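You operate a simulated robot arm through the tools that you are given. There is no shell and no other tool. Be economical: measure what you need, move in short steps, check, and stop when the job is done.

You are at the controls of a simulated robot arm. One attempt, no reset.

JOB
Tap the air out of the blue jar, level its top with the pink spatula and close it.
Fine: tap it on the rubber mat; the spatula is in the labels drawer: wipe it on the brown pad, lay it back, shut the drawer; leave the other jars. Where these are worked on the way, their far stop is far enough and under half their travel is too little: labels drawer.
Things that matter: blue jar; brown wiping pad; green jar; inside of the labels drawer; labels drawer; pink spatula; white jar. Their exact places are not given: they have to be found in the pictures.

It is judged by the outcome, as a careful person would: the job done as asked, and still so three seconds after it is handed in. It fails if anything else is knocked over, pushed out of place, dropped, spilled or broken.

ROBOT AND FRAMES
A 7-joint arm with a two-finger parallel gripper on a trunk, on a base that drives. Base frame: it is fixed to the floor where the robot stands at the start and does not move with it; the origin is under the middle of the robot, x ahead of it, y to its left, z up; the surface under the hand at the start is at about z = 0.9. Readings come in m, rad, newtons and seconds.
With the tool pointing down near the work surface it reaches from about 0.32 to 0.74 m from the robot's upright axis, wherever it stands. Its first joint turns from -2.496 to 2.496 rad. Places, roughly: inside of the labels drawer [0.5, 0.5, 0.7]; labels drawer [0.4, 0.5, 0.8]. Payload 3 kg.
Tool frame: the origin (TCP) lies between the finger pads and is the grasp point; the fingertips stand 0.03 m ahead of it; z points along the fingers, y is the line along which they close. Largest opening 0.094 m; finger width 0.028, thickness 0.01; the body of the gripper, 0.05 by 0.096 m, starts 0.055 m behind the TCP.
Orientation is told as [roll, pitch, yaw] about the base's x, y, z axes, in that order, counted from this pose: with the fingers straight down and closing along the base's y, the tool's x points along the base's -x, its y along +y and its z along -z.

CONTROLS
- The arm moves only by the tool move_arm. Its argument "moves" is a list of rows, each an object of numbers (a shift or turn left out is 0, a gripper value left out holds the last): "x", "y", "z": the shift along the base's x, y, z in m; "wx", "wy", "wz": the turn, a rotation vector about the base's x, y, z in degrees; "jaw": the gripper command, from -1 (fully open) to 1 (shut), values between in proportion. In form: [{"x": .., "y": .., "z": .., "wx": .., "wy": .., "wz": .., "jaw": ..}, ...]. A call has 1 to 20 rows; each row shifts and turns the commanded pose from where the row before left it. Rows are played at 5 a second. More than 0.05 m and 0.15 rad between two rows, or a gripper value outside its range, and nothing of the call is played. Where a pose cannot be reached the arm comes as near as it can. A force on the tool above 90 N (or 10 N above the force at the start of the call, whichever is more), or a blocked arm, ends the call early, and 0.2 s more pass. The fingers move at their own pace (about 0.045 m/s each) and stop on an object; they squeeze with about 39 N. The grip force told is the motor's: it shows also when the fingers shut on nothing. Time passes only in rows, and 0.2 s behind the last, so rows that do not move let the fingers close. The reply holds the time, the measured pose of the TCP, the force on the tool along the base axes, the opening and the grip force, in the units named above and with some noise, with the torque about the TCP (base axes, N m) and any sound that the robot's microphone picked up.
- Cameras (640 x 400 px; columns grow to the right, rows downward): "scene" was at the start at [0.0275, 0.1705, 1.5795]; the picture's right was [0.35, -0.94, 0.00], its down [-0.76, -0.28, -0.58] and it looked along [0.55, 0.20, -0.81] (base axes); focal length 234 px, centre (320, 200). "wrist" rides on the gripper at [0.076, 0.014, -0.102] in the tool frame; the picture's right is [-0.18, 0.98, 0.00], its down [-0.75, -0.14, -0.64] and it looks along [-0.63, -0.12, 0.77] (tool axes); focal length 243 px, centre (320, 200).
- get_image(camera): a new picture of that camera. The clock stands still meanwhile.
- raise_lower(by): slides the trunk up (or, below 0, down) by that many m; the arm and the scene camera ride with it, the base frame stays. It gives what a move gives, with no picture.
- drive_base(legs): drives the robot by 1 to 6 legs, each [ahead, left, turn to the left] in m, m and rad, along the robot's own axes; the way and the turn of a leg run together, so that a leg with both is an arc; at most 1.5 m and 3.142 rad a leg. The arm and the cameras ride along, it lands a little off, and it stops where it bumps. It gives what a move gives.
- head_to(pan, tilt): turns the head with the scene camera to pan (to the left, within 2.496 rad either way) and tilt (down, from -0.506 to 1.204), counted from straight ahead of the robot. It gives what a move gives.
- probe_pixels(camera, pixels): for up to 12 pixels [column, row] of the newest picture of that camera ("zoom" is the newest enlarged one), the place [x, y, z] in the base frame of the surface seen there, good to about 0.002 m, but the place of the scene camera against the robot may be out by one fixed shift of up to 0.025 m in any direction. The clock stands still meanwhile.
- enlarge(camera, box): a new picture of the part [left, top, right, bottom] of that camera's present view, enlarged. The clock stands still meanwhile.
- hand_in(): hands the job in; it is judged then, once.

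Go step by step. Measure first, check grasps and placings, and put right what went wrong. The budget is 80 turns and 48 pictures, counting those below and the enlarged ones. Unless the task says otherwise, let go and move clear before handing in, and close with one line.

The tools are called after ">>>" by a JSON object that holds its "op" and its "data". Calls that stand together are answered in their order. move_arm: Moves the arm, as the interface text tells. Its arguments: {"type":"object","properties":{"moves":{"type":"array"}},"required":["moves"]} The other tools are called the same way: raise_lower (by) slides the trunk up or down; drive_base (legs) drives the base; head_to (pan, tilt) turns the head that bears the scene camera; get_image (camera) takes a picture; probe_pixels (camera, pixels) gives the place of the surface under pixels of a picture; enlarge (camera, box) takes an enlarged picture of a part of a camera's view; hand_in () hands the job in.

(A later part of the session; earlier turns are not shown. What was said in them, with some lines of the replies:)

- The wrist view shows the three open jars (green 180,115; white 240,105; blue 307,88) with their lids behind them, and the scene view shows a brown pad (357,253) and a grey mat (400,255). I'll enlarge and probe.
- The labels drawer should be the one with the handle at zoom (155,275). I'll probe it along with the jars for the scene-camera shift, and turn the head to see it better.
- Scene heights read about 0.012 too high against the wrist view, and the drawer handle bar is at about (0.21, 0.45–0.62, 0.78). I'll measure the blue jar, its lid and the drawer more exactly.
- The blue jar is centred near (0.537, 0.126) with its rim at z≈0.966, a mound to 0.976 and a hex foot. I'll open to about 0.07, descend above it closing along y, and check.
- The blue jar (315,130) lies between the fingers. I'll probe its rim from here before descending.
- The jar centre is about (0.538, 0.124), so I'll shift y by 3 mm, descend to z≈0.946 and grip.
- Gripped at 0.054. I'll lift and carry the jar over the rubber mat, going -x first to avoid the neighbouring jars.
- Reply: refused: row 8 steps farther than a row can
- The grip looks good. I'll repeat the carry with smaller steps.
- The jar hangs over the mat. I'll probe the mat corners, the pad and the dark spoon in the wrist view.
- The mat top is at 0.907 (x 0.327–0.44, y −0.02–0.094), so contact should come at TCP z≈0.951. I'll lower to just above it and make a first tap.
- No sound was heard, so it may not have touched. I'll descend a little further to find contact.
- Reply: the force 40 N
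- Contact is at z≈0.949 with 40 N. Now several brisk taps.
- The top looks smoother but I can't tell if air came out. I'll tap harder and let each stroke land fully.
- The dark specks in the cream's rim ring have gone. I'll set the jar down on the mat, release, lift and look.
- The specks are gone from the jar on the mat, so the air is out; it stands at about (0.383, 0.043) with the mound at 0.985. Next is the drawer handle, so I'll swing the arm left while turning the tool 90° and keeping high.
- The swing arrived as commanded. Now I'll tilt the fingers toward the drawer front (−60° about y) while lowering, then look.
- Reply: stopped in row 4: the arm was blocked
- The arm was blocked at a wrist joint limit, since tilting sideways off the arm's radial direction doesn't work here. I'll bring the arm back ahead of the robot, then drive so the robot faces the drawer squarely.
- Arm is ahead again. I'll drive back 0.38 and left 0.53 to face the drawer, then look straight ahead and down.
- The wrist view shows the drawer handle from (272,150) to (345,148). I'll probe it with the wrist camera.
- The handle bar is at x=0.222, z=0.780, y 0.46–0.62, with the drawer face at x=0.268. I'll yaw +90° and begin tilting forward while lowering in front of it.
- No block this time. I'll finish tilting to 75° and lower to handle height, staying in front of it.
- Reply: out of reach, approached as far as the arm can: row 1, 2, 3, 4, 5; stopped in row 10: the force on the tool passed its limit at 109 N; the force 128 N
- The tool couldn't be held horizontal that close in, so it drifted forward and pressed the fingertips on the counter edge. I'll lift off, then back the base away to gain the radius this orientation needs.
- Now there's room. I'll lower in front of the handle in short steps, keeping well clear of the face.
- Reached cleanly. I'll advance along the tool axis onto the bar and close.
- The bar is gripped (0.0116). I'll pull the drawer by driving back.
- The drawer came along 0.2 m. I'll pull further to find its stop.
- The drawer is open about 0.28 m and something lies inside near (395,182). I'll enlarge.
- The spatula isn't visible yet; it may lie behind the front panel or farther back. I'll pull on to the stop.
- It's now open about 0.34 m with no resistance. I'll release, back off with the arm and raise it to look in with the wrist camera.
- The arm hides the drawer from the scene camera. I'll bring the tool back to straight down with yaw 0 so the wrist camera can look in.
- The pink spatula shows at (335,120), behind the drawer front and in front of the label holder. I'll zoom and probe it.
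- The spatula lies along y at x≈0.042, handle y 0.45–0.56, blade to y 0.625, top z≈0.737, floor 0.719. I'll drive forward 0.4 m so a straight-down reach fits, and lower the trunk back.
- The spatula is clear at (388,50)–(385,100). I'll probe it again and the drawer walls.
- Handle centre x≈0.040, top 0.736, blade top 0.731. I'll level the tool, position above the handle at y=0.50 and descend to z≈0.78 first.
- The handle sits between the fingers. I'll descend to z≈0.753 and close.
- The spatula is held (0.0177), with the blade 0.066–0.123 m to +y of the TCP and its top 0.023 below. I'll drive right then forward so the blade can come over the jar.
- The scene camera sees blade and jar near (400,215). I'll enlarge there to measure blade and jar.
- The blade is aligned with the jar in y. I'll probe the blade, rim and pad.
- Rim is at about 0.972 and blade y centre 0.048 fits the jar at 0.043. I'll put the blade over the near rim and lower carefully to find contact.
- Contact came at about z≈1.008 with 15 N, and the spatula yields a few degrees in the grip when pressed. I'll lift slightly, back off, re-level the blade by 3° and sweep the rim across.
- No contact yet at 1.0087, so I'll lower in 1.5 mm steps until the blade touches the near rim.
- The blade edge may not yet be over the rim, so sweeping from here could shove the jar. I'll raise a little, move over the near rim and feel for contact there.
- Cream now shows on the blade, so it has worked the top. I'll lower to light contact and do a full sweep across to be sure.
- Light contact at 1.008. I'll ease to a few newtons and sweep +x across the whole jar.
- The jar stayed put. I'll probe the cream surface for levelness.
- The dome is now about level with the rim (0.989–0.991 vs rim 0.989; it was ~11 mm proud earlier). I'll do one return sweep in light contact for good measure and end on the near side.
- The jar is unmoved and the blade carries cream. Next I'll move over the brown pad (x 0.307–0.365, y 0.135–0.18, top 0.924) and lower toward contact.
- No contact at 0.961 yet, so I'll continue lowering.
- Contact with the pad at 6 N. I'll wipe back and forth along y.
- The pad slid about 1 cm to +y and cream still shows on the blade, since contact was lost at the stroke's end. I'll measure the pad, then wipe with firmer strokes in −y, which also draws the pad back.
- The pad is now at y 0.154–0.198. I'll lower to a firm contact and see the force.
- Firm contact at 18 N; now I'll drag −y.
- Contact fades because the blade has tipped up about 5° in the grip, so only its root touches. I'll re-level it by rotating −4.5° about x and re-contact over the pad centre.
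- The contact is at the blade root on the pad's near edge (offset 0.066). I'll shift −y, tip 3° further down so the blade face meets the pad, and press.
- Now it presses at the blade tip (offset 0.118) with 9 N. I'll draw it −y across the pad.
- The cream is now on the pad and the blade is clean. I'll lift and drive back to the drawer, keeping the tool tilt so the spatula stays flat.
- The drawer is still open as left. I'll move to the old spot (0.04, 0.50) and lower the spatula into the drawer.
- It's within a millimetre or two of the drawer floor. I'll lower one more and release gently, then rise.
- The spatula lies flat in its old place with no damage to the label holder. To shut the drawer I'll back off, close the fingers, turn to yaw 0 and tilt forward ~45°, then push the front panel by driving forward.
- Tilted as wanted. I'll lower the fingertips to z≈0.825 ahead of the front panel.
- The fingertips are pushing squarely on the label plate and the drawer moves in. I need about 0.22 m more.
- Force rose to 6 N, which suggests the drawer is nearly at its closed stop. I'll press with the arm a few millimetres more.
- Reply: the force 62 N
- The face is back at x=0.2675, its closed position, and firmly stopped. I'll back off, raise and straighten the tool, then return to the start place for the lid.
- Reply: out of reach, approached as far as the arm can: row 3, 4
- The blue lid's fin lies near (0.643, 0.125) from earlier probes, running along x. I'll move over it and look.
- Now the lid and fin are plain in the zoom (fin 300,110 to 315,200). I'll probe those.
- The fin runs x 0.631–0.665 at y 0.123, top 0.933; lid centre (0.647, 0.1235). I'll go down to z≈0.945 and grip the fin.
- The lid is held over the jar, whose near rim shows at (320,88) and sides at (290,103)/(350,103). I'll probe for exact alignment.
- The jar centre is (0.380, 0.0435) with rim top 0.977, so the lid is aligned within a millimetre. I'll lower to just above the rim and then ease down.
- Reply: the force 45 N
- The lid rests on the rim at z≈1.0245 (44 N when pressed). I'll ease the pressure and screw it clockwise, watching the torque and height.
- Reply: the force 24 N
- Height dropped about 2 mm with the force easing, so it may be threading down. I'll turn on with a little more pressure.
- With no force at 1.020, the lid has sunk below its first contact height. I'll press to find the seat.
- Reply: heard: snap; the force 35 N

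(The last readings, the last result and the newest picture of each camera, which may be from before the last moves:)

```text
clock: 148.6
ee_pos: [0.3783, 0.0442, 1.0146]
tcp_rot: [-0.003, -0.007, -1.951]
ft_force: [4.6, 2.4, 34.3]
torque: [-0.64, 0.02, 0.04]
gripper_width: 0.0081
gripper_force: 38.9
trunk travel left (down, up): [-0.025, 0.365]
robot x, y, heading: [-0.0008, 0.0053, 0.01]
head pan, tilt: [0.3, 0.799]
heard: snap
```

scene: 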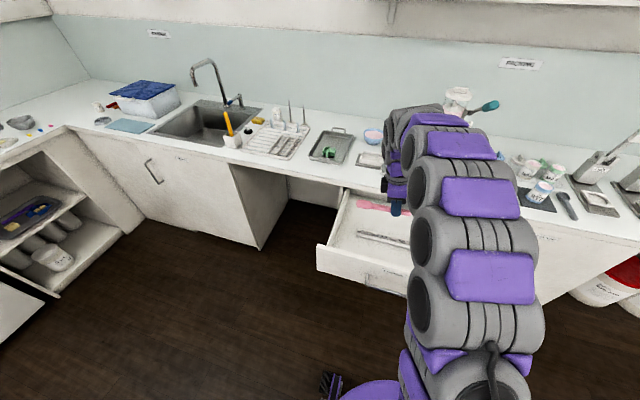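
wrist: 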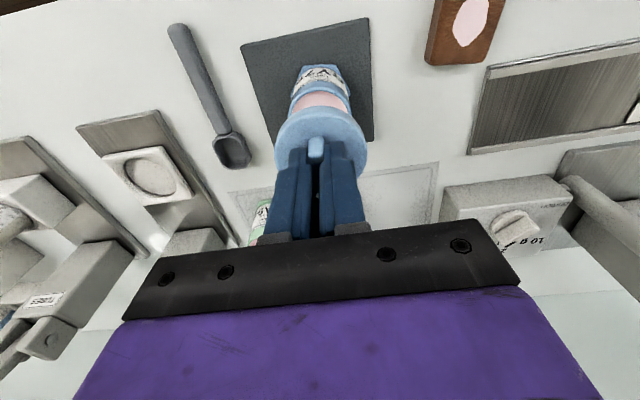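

A snap was heard: the lid has seated. I'll ease off, release, rise and check.

>>> {"op": "move_arm", "data": {"moves": [{"z": 0.002}, {"jaw": 0.5}, {"jaw": 0}, {}, {"z": 0.03}, {"z": 0.04}, {"z": 0.04}, {"x": 0.03, "y": -0.03, "z": 0.02}, {"x": 0.03, "y": -0.035}, {"x": 0.02, "y": -0.04}, {}]}}

>>> {"op": "move_arm", "data": {"moves": [{"wz": 8, "y": -0.02}, {"wz": 8, "y": -0.02}, {"wz": 8, "y": -0.02}, {"wz": 8}, {"wz": 8}, {"wz": 8}, {"wz": 8}, {"wz": 8}, {"wz": 8}, {"wz": 8}, {}]}}

>>> {"op": "head_to", "data": {"pan": 0.35, "tilt": 0.944}}

>>> {"op": "enlarge", "data": {"camera": "scene", "box": [190, 130, 450, 320]}}

```text
clock: 151.0
ee_pos: [0.4611, -0.062, 1.1458]
tcp_rot: [-0.009, -0.007, -1.952]
ft_force: [-0.5, -0.2, 0.2]
torque: [-0.01, 0.02, 0.0]
gripper_width: 0.047
gripper_force: 0.1
trunk travel left (down, up): [-0.025, 0.365]
robot x, y, heading: [0.0001, 0.0029, 0.008]
head pan, tilt: [0.3, 0.799]
```

```text
clock: 153.4
ee_pos: [0.4607, -0.1226, 1.1427]
tcp_rot: [-0.009, -0.008, -0.552]
ft_force: [0.1, 0.8, -0.9]
torque: [0.01, -0.01, 0.02]
gripper_width: 0.047
gripper_force: 0.0
trunk travel left (down, up): [-0.025, 0.365]
robot x, y, heading: [-0.0032, 0.0022, 0.006]
head pan, tilt: [0.3, 0.799]
```

```text
clock: 154.1
ee_pos: [0.4594, -0.1213, 1.1444]
tcp_rot: [-0.008, -0.008, -0.554]
ft_force: [0.4, 0.8, -0.7]
torque: [-0.01, 0.02, -0.02]
gripper_width: 0.047
gripper_force: 0.1
trunk travel left (down, up): [-0.025, 0.365]
robot x, y, heading: [-0.0019, 0.0033, 0.008]
head pan, tilt: [0.351, 0.944]
```

```text
2.11 times, centred on (320, 225) of scene
```

zoom: 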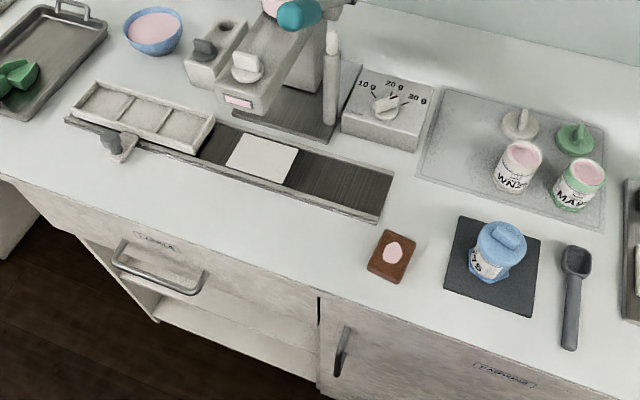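

The picture shows the blue jar standing closed on the mat, the drawer shut, the cream left on the pad and the other jars untouched. The gripper is clear, so I'm handing in.

>>> {"op": "hand_in", "data": {}}

```text
The job is handed in.
```

The blue jar was tapped on the rubber mat, levelled and closed with its lid (it snapped on), and I've handed the job in. The spatula was wiped and laid back in the shut labels drawer. The jar stands on the mat, and the brown pad slid about 1.5 cm during wiping.
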